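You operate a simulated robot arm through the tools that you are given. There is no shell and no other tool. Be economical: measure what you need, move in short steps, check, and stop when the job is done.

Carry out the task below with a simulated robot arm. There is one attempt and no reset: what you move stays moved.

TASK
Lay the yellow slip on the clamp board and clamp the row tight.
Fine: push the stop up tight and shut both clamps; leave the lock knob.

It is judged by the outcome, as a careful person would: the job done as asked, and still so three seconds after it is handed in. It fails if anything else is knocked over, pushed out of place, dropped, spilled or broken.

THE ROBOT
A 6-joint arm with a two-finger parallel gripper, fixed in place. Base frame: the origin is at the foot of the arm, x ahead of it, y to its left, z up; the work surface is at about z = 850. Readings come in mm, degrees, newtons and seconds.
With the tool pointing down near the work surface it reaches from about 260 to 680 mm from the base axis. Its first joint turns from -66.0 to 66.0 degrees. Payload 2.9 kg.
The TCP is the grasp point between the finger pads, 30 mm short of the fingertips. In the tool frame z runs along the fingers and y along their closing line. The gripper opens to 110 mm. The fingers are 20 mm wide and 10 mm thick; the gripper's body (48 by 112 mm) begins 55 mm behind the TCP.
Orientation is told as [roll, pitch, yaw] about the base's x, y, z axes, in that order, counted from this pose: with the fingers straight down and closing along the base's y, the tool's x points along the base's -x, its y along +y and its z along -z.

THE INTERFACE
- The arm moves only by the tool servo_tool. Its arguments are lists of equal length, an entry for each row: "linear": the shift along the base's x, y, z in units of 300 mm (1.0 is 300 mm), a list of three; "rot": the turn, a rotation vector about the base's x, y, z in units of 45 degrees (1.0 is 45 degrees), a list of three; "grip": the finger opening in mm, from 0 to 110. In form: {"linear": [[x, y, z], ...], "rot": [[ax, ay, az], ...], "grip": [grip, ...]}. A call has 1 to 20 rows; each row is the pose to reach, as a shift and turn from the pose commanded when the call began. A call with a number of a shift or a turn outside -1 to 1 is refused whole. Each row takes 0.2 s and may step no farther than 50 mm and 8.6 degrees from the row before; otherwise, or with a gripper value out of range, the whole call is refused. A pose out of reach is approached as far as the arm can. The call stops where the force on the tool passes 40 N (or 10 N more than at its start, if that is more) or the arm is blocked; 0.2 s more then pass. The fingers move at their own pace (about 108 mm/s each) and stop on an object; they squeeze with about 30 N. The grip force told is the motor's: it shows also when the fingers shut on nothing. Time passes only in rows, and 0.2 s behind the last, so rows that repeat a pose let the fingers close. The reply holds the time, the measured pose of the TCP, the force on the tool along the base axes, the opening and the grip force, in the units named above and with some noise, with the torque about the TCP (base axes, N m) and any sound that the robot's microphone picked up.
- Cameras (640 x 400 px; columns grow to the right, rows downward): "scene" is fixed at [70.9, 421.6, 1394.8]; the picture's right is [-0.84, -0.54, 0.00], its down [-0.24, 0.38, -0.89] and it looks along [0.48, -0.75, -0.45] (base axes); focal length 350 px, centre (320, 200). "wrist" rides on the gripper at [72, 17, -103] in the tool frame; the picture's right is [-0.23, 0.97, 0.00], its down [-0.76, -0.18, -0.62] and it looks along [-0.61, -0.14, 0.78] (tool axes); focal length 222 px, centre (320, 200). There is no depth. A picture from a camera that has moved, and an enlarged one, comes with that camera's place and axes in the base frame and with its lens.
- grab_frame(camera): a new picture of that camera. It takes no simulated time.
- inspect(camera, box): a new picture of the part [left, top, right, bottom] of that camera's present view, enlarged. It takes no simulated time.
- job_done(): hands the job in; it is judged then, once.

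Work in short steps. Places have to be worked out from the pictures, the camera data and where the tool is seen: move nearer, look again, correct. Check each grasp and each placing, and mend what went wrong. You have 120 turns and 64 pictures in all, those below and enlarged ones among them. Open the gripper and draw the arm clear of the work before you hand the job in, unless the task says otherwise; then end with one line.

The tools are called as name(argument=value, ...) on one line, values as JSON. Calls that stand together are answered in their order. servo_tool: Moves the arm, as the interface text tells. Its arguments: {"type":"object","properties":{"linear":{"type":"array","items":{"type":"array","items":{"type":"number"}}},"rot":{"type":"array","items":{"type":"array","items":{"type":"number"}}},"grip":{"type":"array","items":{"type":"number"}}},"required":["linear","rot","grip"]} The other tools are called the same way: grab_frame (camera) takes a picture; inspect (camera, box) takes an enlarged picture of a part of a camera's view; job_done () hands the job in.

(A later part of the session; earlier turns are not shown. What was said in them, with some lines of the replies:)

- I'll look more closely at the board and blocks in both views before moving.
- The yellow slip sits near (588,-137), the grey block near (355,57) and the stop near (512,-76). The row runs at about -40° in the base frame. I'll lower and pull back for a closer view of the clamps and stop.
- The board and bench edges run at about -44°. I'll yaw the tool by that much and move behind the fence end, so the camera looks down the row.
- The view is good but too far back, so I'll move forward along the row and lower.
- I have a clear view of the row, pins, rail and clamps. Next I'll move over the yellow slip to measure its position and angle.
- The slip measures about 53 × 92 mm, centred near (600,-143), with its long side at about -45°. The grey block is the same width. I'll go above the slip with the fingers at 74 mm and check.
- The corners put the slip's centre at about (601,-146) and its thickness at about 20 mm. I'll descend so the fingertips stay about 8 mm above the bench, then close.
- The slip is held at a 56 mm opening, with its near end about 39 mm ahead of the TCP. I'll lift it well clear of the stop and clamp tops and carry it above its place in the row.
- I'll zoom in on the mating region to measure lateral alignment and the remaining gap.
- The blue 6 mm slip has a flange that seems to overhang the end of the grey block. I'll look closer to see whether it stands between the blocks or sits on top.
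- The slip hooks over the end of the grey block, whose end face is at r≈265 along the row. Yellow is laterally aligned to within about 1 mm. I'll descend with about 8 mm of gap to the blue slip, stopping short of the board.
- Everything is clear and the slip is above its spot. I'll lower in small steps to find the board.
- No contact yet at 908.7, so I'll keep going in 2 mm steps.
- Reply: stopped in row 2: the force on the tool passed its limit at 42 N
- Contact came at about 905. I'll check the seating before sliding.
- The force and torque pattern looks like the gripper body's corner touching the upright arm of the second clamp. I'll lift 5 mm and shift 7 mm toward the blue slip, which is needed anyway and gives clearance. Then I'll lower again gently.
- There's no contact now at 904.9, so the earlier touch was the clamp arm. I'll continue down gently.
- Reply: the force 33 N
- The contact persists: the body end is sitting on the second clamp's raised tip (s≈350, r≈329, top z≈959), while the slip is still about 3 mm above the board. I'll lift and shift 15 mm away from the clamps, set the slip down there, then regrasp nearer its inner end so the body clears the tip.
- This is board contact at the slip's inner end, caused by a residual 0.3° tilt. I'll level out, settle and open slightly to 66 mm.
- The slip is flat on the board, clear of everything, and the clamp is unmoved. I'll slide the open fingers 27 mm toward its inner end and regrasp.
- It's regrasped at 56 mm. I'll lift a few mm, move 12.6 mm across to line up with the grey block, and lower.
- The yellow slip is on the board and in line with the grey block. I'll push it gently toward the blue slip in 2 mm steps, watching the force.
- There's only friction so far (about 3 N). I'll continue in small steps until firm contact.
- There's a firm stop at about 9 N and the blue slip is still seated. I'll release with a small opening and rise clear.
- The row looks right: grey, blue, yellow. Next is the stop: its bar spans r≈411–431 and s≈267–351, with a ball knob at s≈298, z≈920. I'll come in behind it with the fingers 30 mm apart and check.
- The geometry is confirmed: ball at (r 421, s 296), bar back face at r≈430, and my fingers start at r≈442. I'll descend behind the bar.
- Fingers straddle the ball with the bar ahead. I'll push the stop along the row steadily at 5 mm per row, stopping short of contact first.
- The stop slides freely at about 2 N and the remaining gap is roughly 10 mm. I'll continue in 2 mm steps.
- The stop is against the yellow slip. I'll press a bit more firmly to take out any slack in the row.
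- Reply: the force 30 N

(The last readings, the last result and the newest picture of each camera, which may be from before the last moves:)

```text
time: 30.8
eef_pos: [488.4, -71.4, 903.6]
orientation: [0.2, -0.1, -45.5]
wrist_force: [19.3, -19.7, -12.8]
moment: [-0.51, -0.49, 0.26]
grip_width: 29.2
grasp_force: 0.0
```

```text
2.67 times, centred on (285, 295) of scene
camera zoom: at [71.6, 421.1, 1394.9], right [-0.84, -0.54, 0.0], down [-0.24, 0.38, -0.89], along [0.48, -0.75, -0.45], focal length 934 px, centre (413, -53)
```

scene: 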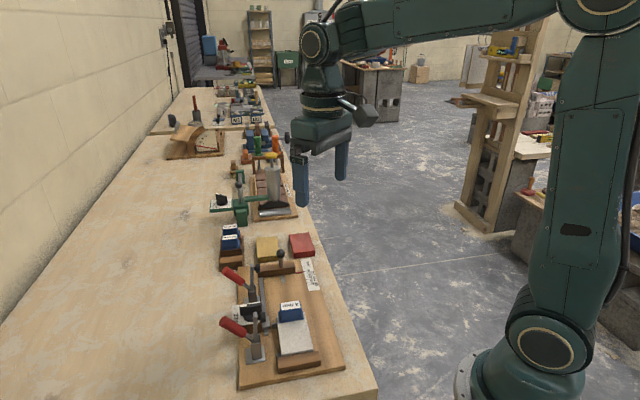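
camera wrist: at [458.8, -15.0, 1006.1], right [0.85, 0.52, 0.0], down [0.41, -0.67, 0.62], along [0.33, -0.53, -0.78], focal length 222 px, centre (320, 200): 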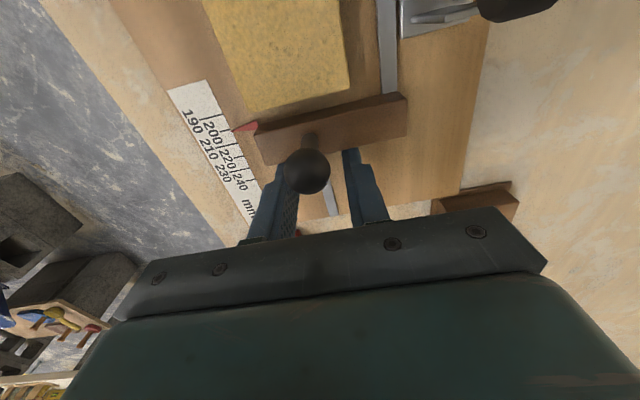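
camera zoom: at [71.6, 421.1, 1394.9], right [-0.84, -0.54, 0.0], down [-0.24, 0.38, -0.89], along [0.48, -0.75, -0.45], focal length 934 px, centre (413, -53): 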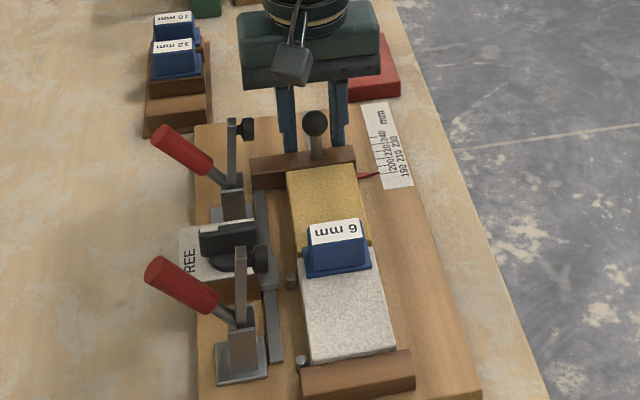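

The row is tight at about 27 N. I'll back off, rise, and study the clamp mechanism in profile.

servo_tool(linear=[[0.012, -0.012, 0], [0.035, -0.035, 0], [0.047, -0.047, 0.1], [0.047, -0.047, 0.2], [0.047, -0.047, 0.33], [0.047, -0.047, 0.45]], rot=[[0, 0, 0], [0, 0, 0], [0, 0, 0], [0, 0, 0], [0, 0, 0], [0, 0, 0]], grip=[30, 30, 30, 30, 30, 30])

inspect(camera="scene", box=[210, 255, 290, 375])

grab_frame(camera="wrist")

```text
time: 32.2
eef_pos: [500.6, -84.4, 1035.9]
orientation: [-0.1, 0.3, -45.2]
wrist_force: [0.8, -1.0, 0.2]
moment: [0.03, 0.0, -0.02]
grip_width: 30.0
grasp_force: 0.1
```

```text
3.33 times, centred on (250, 315) of scene
camera zoom: at [70.9, 421.6, 1394.8], right [-0.84, -0.54, 0.0], down [-0.24, 0.38, -0.89], along [0.48, -0.75, -0.45], focal length 1167 px, centre (553, -183)
```

zoom: 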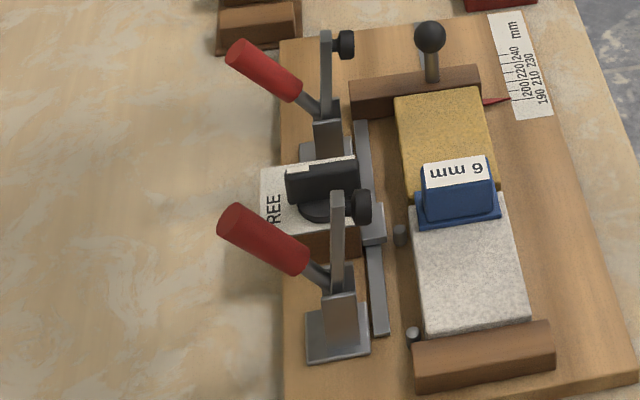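

```text
24 pictures are left
camera wrist: at [462.5, -19.4, 1140.8], right [0.85, 0.53, 0.0], down [0.41, -0.67, 0.62], along [0.33, -0.53, -0.78], focal length 222 px, centre (320, 200)
```

wrist: 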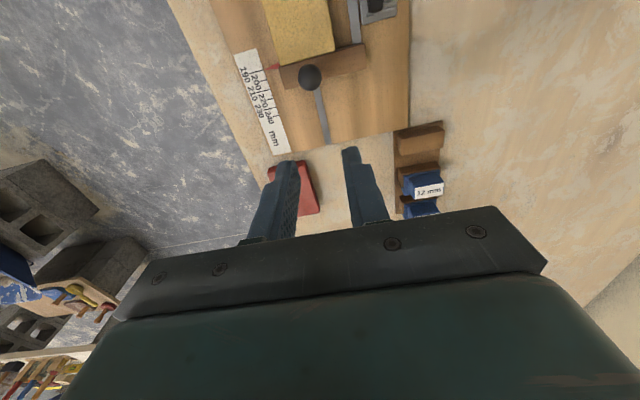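

The profile gives clamp 2's geometry at r≈334: pivot (s 366, z 895), arm top z≈962, and handle end (s 414, z 956). Swinging the handle up and over toward the row should lay the arm on the slip. I'll close the fingers and come in outside the handle of clamp 2.

servo_tool(linear=[[0.04, 0.14, 0], [0.08, 0.28, 0], [0.12, 0.42, 0], [0.168, 0.545, 0], [0.168, 0.545, -0.13], [0.168, 0.545, -0.263]], rot=[[0, 0, 0], [0, 0, 0], [0, 0, 0], [0, 0, 0], [0, 0, 0], [0, 0, 0]], grip=[15, 0, 0, 0, 0, 0])

inspect(camera="scene", box=[190, 220, 310, 340])

```text
time: 33.6
eef_pos: [551.5, 81.3, 959.1]
orientation: [0.1, 0.2, -45.2]
wrist_force: [0.2, 0.4, 0.8]
moment: [0.01, 0.02, -0.01]
grip_width: 0.0
grasp_force: 30.4
```

```text
3.33 times, centred on (250, 280) of scene
camera zoom: at [70.9, 421.6, 1394.8], right [-0.84, -0.54, 0.0], down [-0.24, 0.38, -0.89], along [0.48, -0.75, -0.45], focal length 1167 px, centre (553, -67)
```

zoom: 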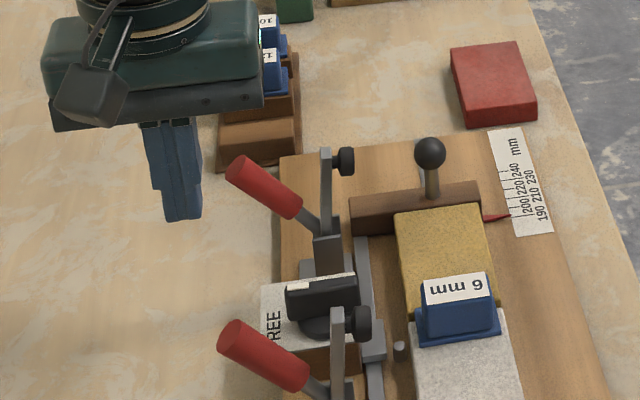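

The fingers are outside the handle at the right height. I'll push toward the row in 6 mm rows and check the response.

servo_tool(linear=[[-0.0141, -0.0141, 0], [-0.0282, -0.0282, 0], [-0.0423, -0.0423, 0], [-0.0564, -0.0564, 0], [-0.0705, -0.0705, 0], [-0.0846, -0.0846, 0], [-0.0987, -0.0987, 0]], rot=[[0, 0, 0], [0, 0, 0], [0, 0, 0], [0, 0, 0], [0, 0, 0], [0, 0, 0], [0, 0, 0]], grip=[0, 0, 0, 0, 0, 0, 0])

inspect(camera="scene", box=[190, 220, 310, 340])

```text
time: 34.5
eef_pos: [544.5, 72.1, 960.1]
orientation: [1.2, -0.2, -44.4]
wrist_force: [10.2, 10.5, -4.1]
moment: [0.02, -0.05, 0.03]
grip_width: 0.0
grasp_force: 29.7
stopped in row 4: the force on the tool passed its limit at 46 N (the readings are from after the stop); the commanded pose is now the measured one
```

```text
3.33 times, centred on (250, 280) of scene
camera zoom: at [71.3, 421.9, 1394.6], right [-0.84, -0.54, 0.0], down [-0.24, 0.38, -0.89], along [0.48, -0.75, -0.45], focal length 1167 px, centre (553, -67)
```

zoom: 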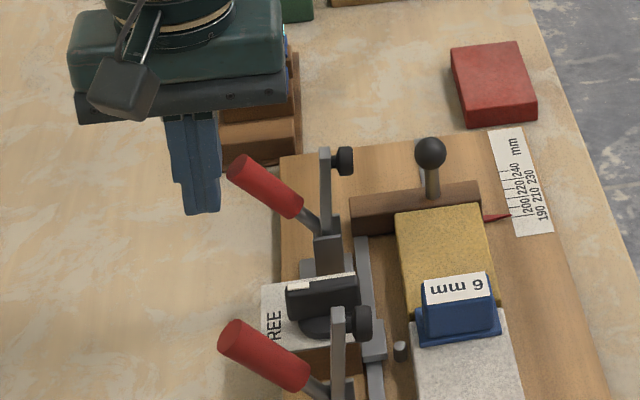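

The handle held firm against 46 N upward and inward, so this clamp probably closes by pressing the handle down, like a horizontal-handle toggle. I'll back off, re-level, and come in above the handle end.

servo_tool(linear=[[0.024, 0.024, 0], [0.024, 0.024, 0.13], [0, 0, 0.2], [-0.04, -0.04, 0.2], [-0.085, -0.085, 0.2], [-0.085, -0.085, 0.14]], rot=[[-0.01, 0, -0.01], [-0.027, 0.004, -0.018], [-0.027, 0.004, -0.018], [-0.027, 0.004, -0.018], [-0.027, 0.004, -0.018], [-0.027, 0.004, -0.018]], grip=[0, 0, 0, 0, 0, 0])

inspect(camera="scene", box=[190, 220, 310, 340])

```text
time: 35.9
eef_pos: [517.8, 47.7, 1001.0]
orientation: [0.0, -0.9, -45.4]
wrist_force: [0.3, 0.3, 0.4]
moment: [0.02, -0.03, -0.02]
grip_width: 0.4
grasp_force: 30.4
```

```text
3.33 times, centred on (250, 280) of scene
camera zoom: at [70.9, 421.6, 1394.8], right [-0.84, -0.54, 0.0], down [-0.24, 0.38, -0.89], along [0.48, -0.75, -0.45], focal length 1167 px, centre (553, -67)
```

zoom: 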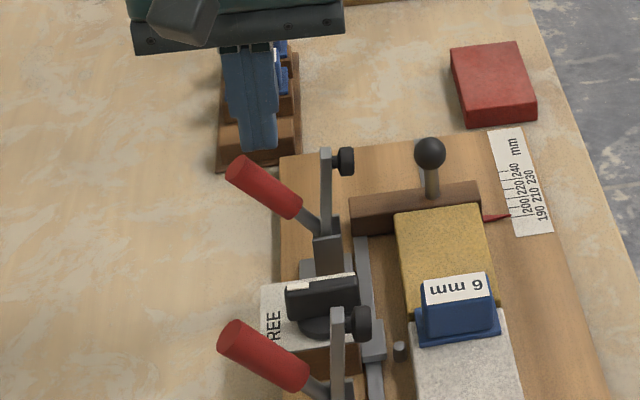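

The fingertips are just above the handle. I'll press down in 3 mm steps and watch the reading.

servo_tool(linear=[[0, 0, -0.01], [0, 0, -0.02], [0, 0, -0.03], [0, 0, -0.04], [0, 0, -0.05], [0, 0, -0.06], [0, 0, -0.07]], rot=[[0, 0, 0], [0, 0, 0], [0, 0, 0], [0, 0, 0], [0, 0, 0], [0, 0, 0], [0, 0, 0]], grip=[0, 0, 0, 0, 0, 0, 0])

inspect(camera="scene", box=[190, 220, 310, 340])

```text
time: 37.5
eef_pos: [518.2, 45.9, 979.8]
orientation: [-0.1, -1.0, -45.4]
wrist_force: [0.5, -0.6, 1.3]
moment: [0.0, -0.04, 0.0]
grip_width: 0.0
grasp_force: 30.4
```

```text
3.33 times, centred on (250, 280) of scene
camera zoom: at [70.9, 421.6, 1394.8], right [-0.84, -0.54, 0.0], down [-0.24, 0.38, -0.89], along [0.48, -0.75, -0.45], focal length 1167 px, centre (553, -67)
```

zoom: 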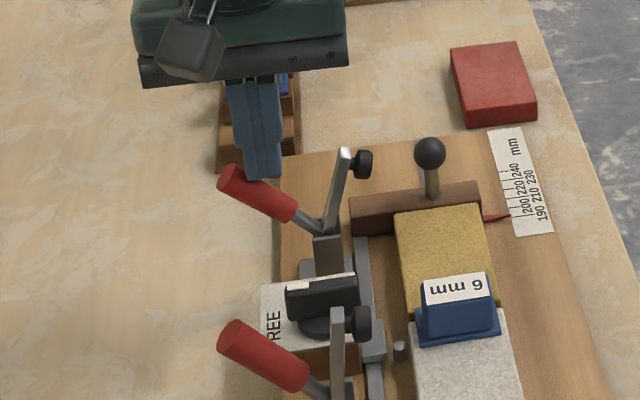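

That's it: pressing the handle down swings the arm toward the slip. I'll continue down, drifting slightly outward to follow the handle.

servo_tool(linear=[[0.002, 0.002, -0.013], [0.004, 0.004, -0.026], [0.006, 0.006, -0.039], [0.008, 0.008, -0.052], [0.011, 0.011, -0.065], [0.014, 0.014, -0.078], [0.017, 0.017, -0.091], [0.02, 0.02, -0.104]], rot=[[0, 0, 0], [0, 0, 0], [0, 0, 0], [0, 0, 0], [0, 0, 0], [0, 0, 0], [0, 0, 0], [0, 0, 0]], grip=[0, 0, 0, 0, 0, 0, 0, 0])

inspect(camera="scene", box=[190, 220, 310, 340])

```text
time: 39.3
eef_pos: [523.5, 50.9, 948.3]
orientation: [0.0, -1.0, -45.4]
wrist_force: [0.4, -0.6, -0.7]
moment: [0.02, 0.04, 0.01]
grip_width: 0.0
grasp_force: 30.3
```

```text
3.33 times, centred on (250, 280) of scene
camera zoom: at [70.9, 421.6, 1394.8], right [-0.84, -0.54, 0.0], down [-0.24, 0.38, -0.89], along [0.48, -0.75, -0.45], focal length 1167 px, centre (553, -67)
```

zoom: 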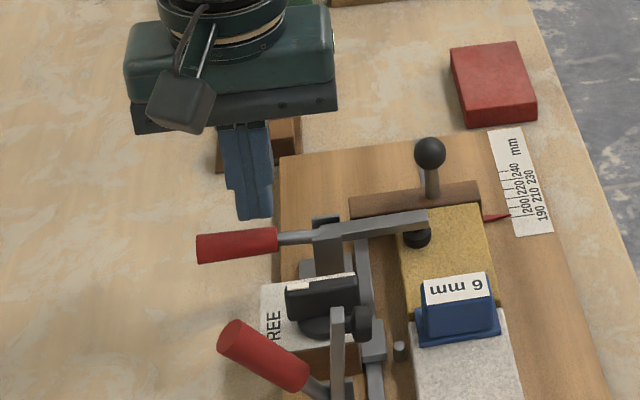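

The arm is nearly down on the yellow slip. I'll keep pressing until it snaps or the force rises.

servo_tool(linear=[[0.003, 0.003, -0.008], [0.006, 0.006, -0.016], [0.009, 0.009, -0.024], [0.011, 0.011, -0.032], [0.011, 0.011, -0.04], [0.011, 0.011, -0.048]], rot=[[0, 0, 0], [0, 0, 0], [0, 0, 0], [0, 0, 0], [0, 0, 0], [0, 0, 0]], grip=[0, 0, 0, 0, 0, 0])

inspect(camera="scene", box=[200, 240, 300, 340])

```text
time: 40.7
eef_pos: [527.0, 53.2, 937.1]
orientation: [0.1, -1.2, -45.5]
wrist_force: [-4.3, -1.0, 14.8]
moment: [-0.03, 0.13, 0.03]
grip_width: 0.0
grasp_force: 30.3
```

```text
4.00 times, centred on (250, 290) of scene
camera zoom: at [70.6, 421.6, 1394.8], right [-0.84, -0.54, 0.0], down [-0.24, 0.38, -0.89], along [0.48, -0.75, -0.45], focal length 1400 px, centre (600, -160)
```

zoom: 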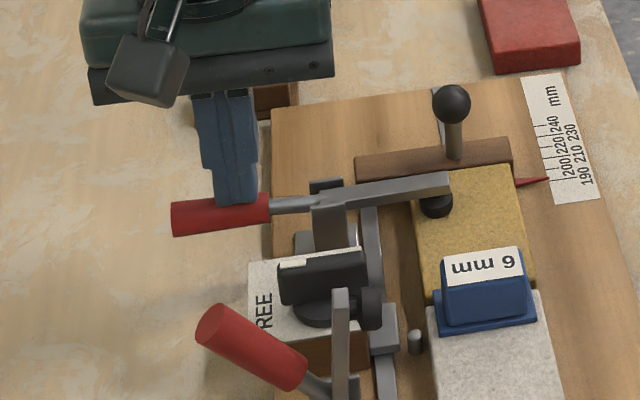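

It's meeting resistance at about 15 N. I'll press a bit further and listen for a snap.

servo_tool(linear=[[0, 0, -0.005], [0, 0, -0.01], [0, 0, -0.015]], rot=[[0, 0, 0], [0, 0, 0], [0, 0, 0]], grip=[0, 0, 0])

```text
time: 41.3
eef_pos: [527.2, 52.9, 938.0]
orientation: [0.3, -1.1, -45.3]
wrist_force: [-5.3, -1.2, 7.4]
moment: [-0.06, 0.14, 0.0]
grip_width: 0.2
grasp_force: 29.9
stopped in row 2: the force on the tool passed its limit at 44 N (the readings are from after the stop); the commanded pose is now the measured one
```

It stopped at 44 N with the handle roughly level. I'll lift off and check whether it stays shut and the pad bears on the slip.

servo_tool(linear=[[0, 0, 0.03], [0, 0, 0.12], [0, 0, 0.25], [0.03, 0.03, 0.3]], rot=[[-0.005, 0.02, 0], [-0.005, 0.024, 0], [-0.005, 0.024, 0], [-0.005, 0.024, 0]], grip=[0, 0, 0, 0])

inspect(camera="scene", box=[230, 260, 320, 315])

inspect(camera="wrist", box=[160, 0, 440, 200])

```text
time: 42.3
eef_pos: [537.8, 60.8, 1028.8]
orientation: [-0.8, -0.5, -45.4]
wrist_force: [0.6, -0.9, -0.9]
moment: [0.01, 0.02, 0.01]
grip_width: 0.2
grasp_force: 30.4
```

```text
7.11 times, centred on (275, 288) of scene
camera zoom: at [70.9, 421.6, 1394.8], right [-0.84, -0.54, 0.0], down [-0.24, 0.38, -0.89], along [0.48, -0.75, -0.45], focal length 2490 px, centre (640, -422)
```

zoom: 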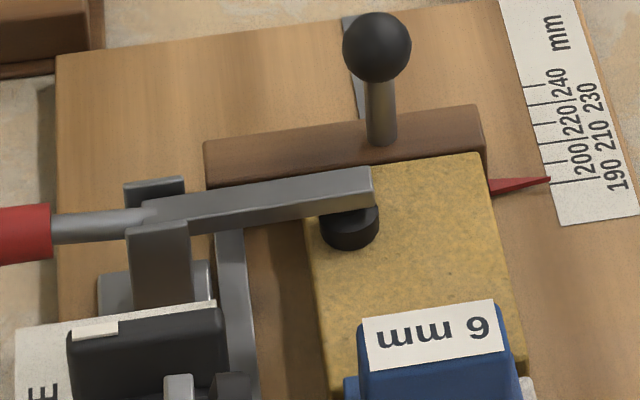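

```text
2.00 times, centred on (300, 100) of wrist
camera zoom: at [498.5, 127.8, 1131.4], right [0.85, 0.52, -0.01], down [0.41, -0.66, 0.63], along [0.32, -0.54, -0.77], focal length 444 px, centre (360, 400)
```

zoom: 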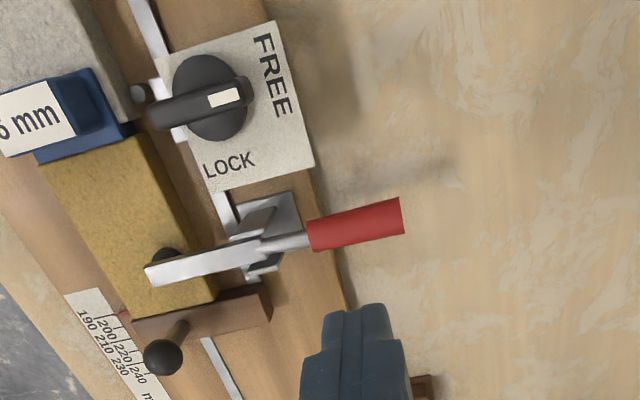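

Clamp 2 stays shut with its pad on the slip, and the stop is still tight. To be sure it's fully home, I'll press once more farther out on the handle for better leverage.

servo_tool(linear=[[0.008, 0.012, -0.1], [0.008, 0.012, -0.2], [0.008, 0.012, -0.285], [0.008, 0.012, -0.295], [0.008, 0.012, -0.303], [0.008, 0.012, -0.311], [0.008, 0.012, -0.319], [0.008, 0.012, -0.327]], rot=[[0.018, 0.011, 0], [0.018, 0.011, 0], [0.018, 0.011, 0], [0.018, 0.011, 0], [0.018, 0.011, 0], [0.018, 0.011, 0], [0.018, 0.011, 0], [0.018, 0.011, 0]], grip=[0, 0, 0, 0, 0, 0, 0, 0])

inspect(camera="scene", box=[200, 240, 300, 340])

```text
time: 43.8
eef_pos: [539.2, 66.3, 937.2]
orientation: [-0.3, 0.2, -45.4]
wrist_force: [-4.3, -0.1, 5.9]
moment: [-0.01, 0.1, 0.01]
grip_width: 0.0
grasp_force: 29.7
stopped in row 7: the force on the tool passed its limit at 45 N (the readings are from after the stop); the commanded pose is now the measured one
```

```text
4.00 times, centred on (250, 290) of scene
camera zoom: at [70.7, 421.6, 1394.8], right [-0.84, -0.54, 0.0], down [-0.24, 0.38, -0.89], along [0.48, -0.75, -0.45], focal length 1400 px, centre (600, -160)
```

zoom: 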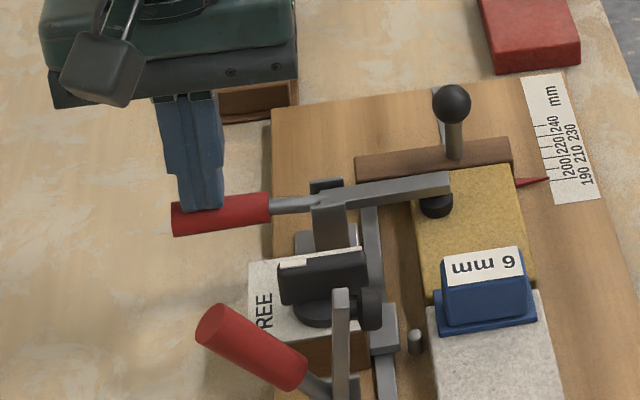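

It didn't move under 45 N at greater leverage, so clamp 2 is fully shut. I'll move above clamp 1's handle (r≈200) to do the same.

servo_tool(linear=[[0, 0, 0.03], [0, 0, 0.15], [0, 0, 0.3], [-0.09, 0.06, 0.34], [-0.18, 0.12, 0.34], [-0.28, 0.18, 0.34], [-0.383, 0.25, 0.34], [-0.383, 0.25, 0.22]], rot=[[0, 0, 0], [0.007, -0.004, 0.005], [0.007, -0.004, 0.005], [0.007, -0.004, 0.005], [0.007, -0.004, 0.005], [0.007, -0.004, 0.005], [0.007, -0.004, 0.005], [0.007, -0.004, 0.005]], grip=[0, 0, 0, 0, 0, 0, 0, 0])

inspect(camera="scene", box=[190, 240, 330, 380])

grab_frame(camera="wrist")

```text
time: 45.6
eef_pos: [427.3, 140.7, 1001.3]
orientation: [0.1, 0.2, -45.3]
wrist_force: [0.1, 0.0, 0.4]
moment: [-0.02, 0.01, -0.02]
grip_width: 0.1
grasp_force: 30.5
```

```text
2.86 times, centred on (260, 310) of scene
camera zoom: at [70.9, 421.6, 1394.8], right [-0.84, -0.54, 0.0], down [-0.24, 0.38, -0.89], along [0.48, -0.75, -0.45], focal length 1000 px, centre (491, -114)
```

zoom: 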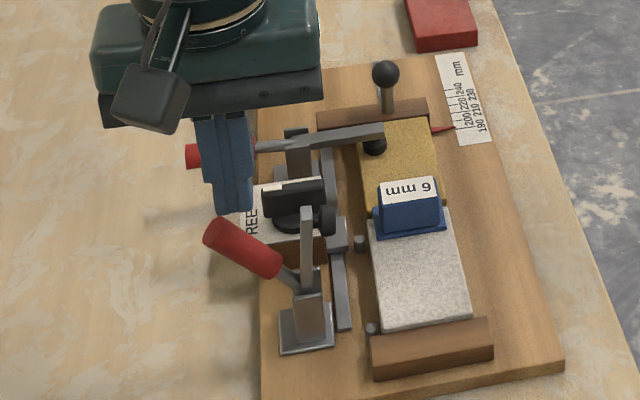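

```text
13 pictures are left
camera wrist: at [386.7, 204.5, 1104.9], right [0.85, 0.53, 0.0], down [0.41, -0.67, 0.62], along [0.32, -0.53, -0.79], focal length 222 px, centre (320, 200)
```

wrist: 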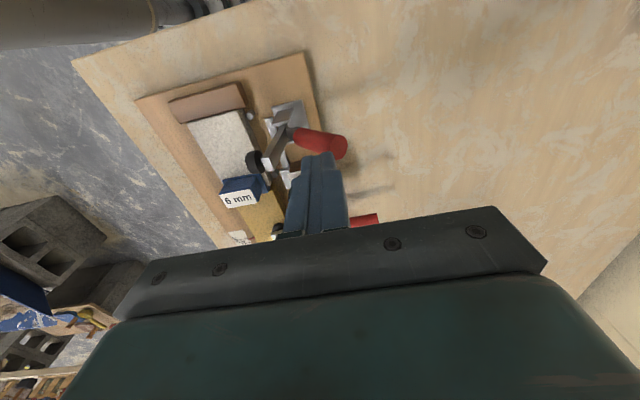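

The handle's middle is at about (r 197, s 401), right under the fingers. I'll shift 4 mm and press down with the same motion.

servo_tool(linear=[[-0.01, 0.01, -0.01], [-0.01, 0.01, -0.022], [-0.01, 0.01, -0.034], [-0.01, 0.01, -0.046], [-0.01, 0.01, -0.058], [-0.01, 0.01, -0.07], [-0.008, 0.012, -0.083], [-0.006, 0.014, -0.096], [-0.004, 0.016, -0.109], [-0.002, 0.018, -0.122], [0.001, 0.021, -0.135], [0.004, 0.024, -0.148], [0.007, 0.027, -0.161], [0.01, 0.03, -0.174]], rot=[[0, 0, 0], [0, 0, 0], [0, 0, 0], [0, 0, 0], [0, 0, 0], [0, 0, 0], [0, 0, 0], [0, 0, 0], [0, 0, 0], [0, 0, 0], [0, 0, 0], [0, 0, 0], [0, 0, 0], [0, 0, 0]], grip=[0, 0, 0, 0, 0, 0, 0, 0, 0, 0, 0, 0, 0, 0])

inspect(camera="scene", box=[190, 240, 330, 380])

```text
time: 48.6
eef_pos: [426.2, 148.8, 950.5]
orientation: [0.0, 0.3, -45.1]
wrist_force: [-0.4, 0.3, 0.0]
moment: [0.02, 0.0, -0.02]
grip_width: 0.3
grasp_force: 30.0
```

```text
2.86 times, centred on (260, 310) of scene
camera zoom: at [70.9, 421.6, 1394.8], right [-0.84, -0.54, 0.0], down [-0.24, 0.38, -0.89], along [0.48, -0.75, -0.45], focal length 1000 px, centre (491, -114)
```

zoom: 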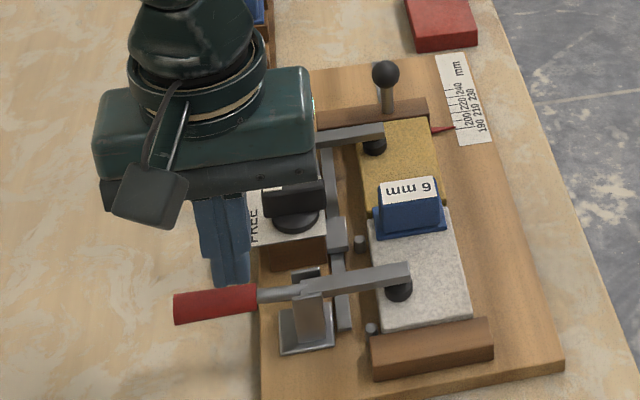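

It's nearly closed. I'll press home, farther out on the handle.

servo_tool(linear=[[0.007, 0.007, -0.008], [0.014, 0.014, -0.016], [0.02, 0.02, -0.024], [0.02, 0.02, -0.032], [0.02, 0.02, -0.04], [0.02, 0.02, -0.047], [0.02, 0.02, -0.053], [0.02, 0.02, -0.059], [0.02, 0.02, -0.065]], rot=[[0, 0, 0], [0, 0, 0], [0, 0, 0], [0, 0, 0], [0, 0, 0], [0, 0, 0], [0, 0, 0], [0, 0, 0], [0, 0, 0]], grip=[0, 0, 0, 0, 0, 0, 0, 0, 0])

inspect(camera="scene", box=[190, 240, 330, 380])

```text
time: 50.4
eef_pos: [433.3, 156.5, 937.4]
orientation: [0.0, 0.3, -45.2]
wrist_force: [-4.9, -1.6, 8.7]
moment: [-0.06, 0.08, -0.02]
grip_width: 0.0
grasp_force: 30.1
stopped in row 8: the force on the tool passed its limit at 45 N (the readings are from after the stop); the commanded pose is now the measured one
```

```text
2.86 times, centred on (260, 310) of scene
camera zoom: at [70.7, 421.5, 1394.8], right [-0.84, -0.54, 0.0], down [-0.24, 0.38, -0.89], along [0.48, -0.75, -0.45], focal length 1000 px, centre (491, -114)
```

zoom: 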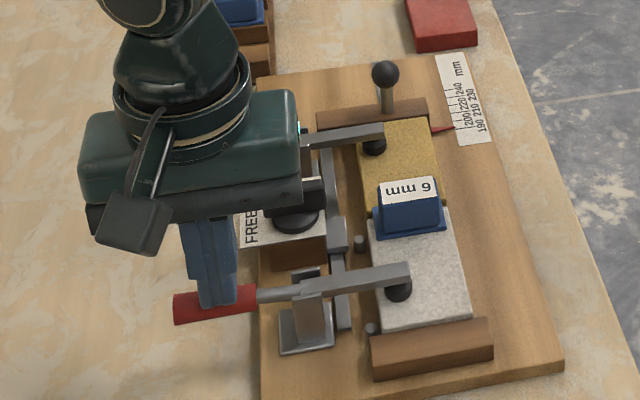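

Clamp 1 came to the same hard stop at z 937. I'll rise straight up, open the gripper well above the work, and take a final look.

servo_tool(linear=[[0, 0, 0.04], [0, 0, 0.15], [0, 0, 0.3], [0, 0, 0.45], [0, 0, 0.6], [-0.05, 0.1, 0.6], [-0.1, 0.2, 0.6], [-0.1, 0.2, 0.6]], rot=[[0, 0, 0], [0, 0, 0], [0, 0, 0], [0, 0, 0], [0, 0, 0], [0, 0, 0], [0, 0, 0], [0, 0, 0]], grip=[0, 0, 0, 0, 40, 80, 100, 100])

inspect(camera="scene", box=[210, 240, 340, 390])

inspect(camera="wrist", box=[180, 0, 440, 220])

```text
time: 52.1
eef_pos: [400.7, 218.4, 1113.3]
orientation: [0.1, 0.3, -45.2]
wrist_force: [0.3, -0.2, 0.6]
moment: [0.02, 0.02, -0.01]
grip_width: 100.0
grasp_force: 0.0
```

```text
2.67 times, centred on (275, 315) of scene
camera zoom: at [70.9, 421.6, 1394.8], right [-0.84, -0.54, 0.0], down [-0.24, 0.38, -0.89], along [0.48, -0.75, -0.45], focal length 934 px, centre (440, -107)
```

zoom: 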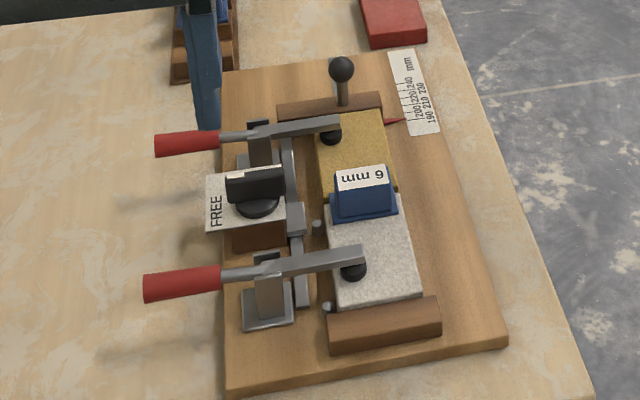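

```text
1.82 times, centred on (310, 110) of wrist
camera zoom: at [361.7, 283.2, 1217.9], right [0.85, 0.52, 0.0], down [0.41, -0.67, 0.62], along [0.33, -0.53, -0.79], focal length 404 px, centre (338, 364)
```

zoom: 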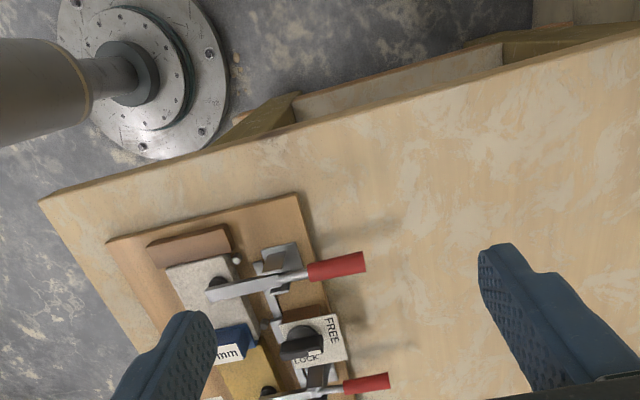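

Both clamps are shut and the knob is untouched on FREE. One last close check of the contacts along the row.

inspect(camera="scene", box=[262, 268, 322, 306])

inspect(camera="scene", box=[262, 325, 322, 375])

```text
10.53 times, centred on (292, 287) of scene
camera zoom: at [70.9, 421.6, 1394.8], right [-0.84, -0.54, 0.0], down [-0.24, 0.38, -0.89], along [0.48, -0.75, -0.45], focal length 3685 px, centre (615, -716)
```

zoom: 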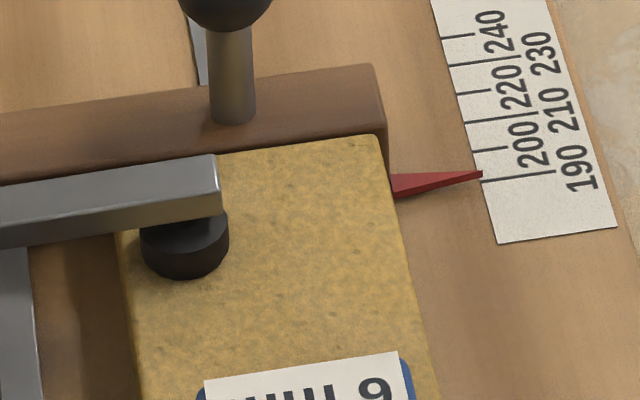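

```text
8.00 times, centred on (292, 350) of scene
camera zoom: at [70.9, 421.6, 1394.8], right [-0.84, -0.54, 0.0], down [-0.24, 0.38, -0.89], along [0.48, -0.75, -0.45], focal length 2801 px, centre (544, -1000)
```

zoom: 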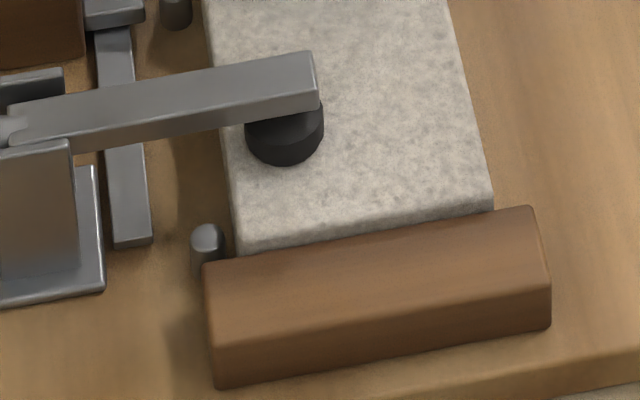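

The stop is tight on the yellow slip, the grey block is against the fence, both pads bear on the row, and the arm is clear. I'm handing in.

job_done()

```text
The job is handed in.
```

The yellow slip is in the row on the clamp board, the stop is pushed up tight, both clamps are shut, and the lock knob is still on FREE.
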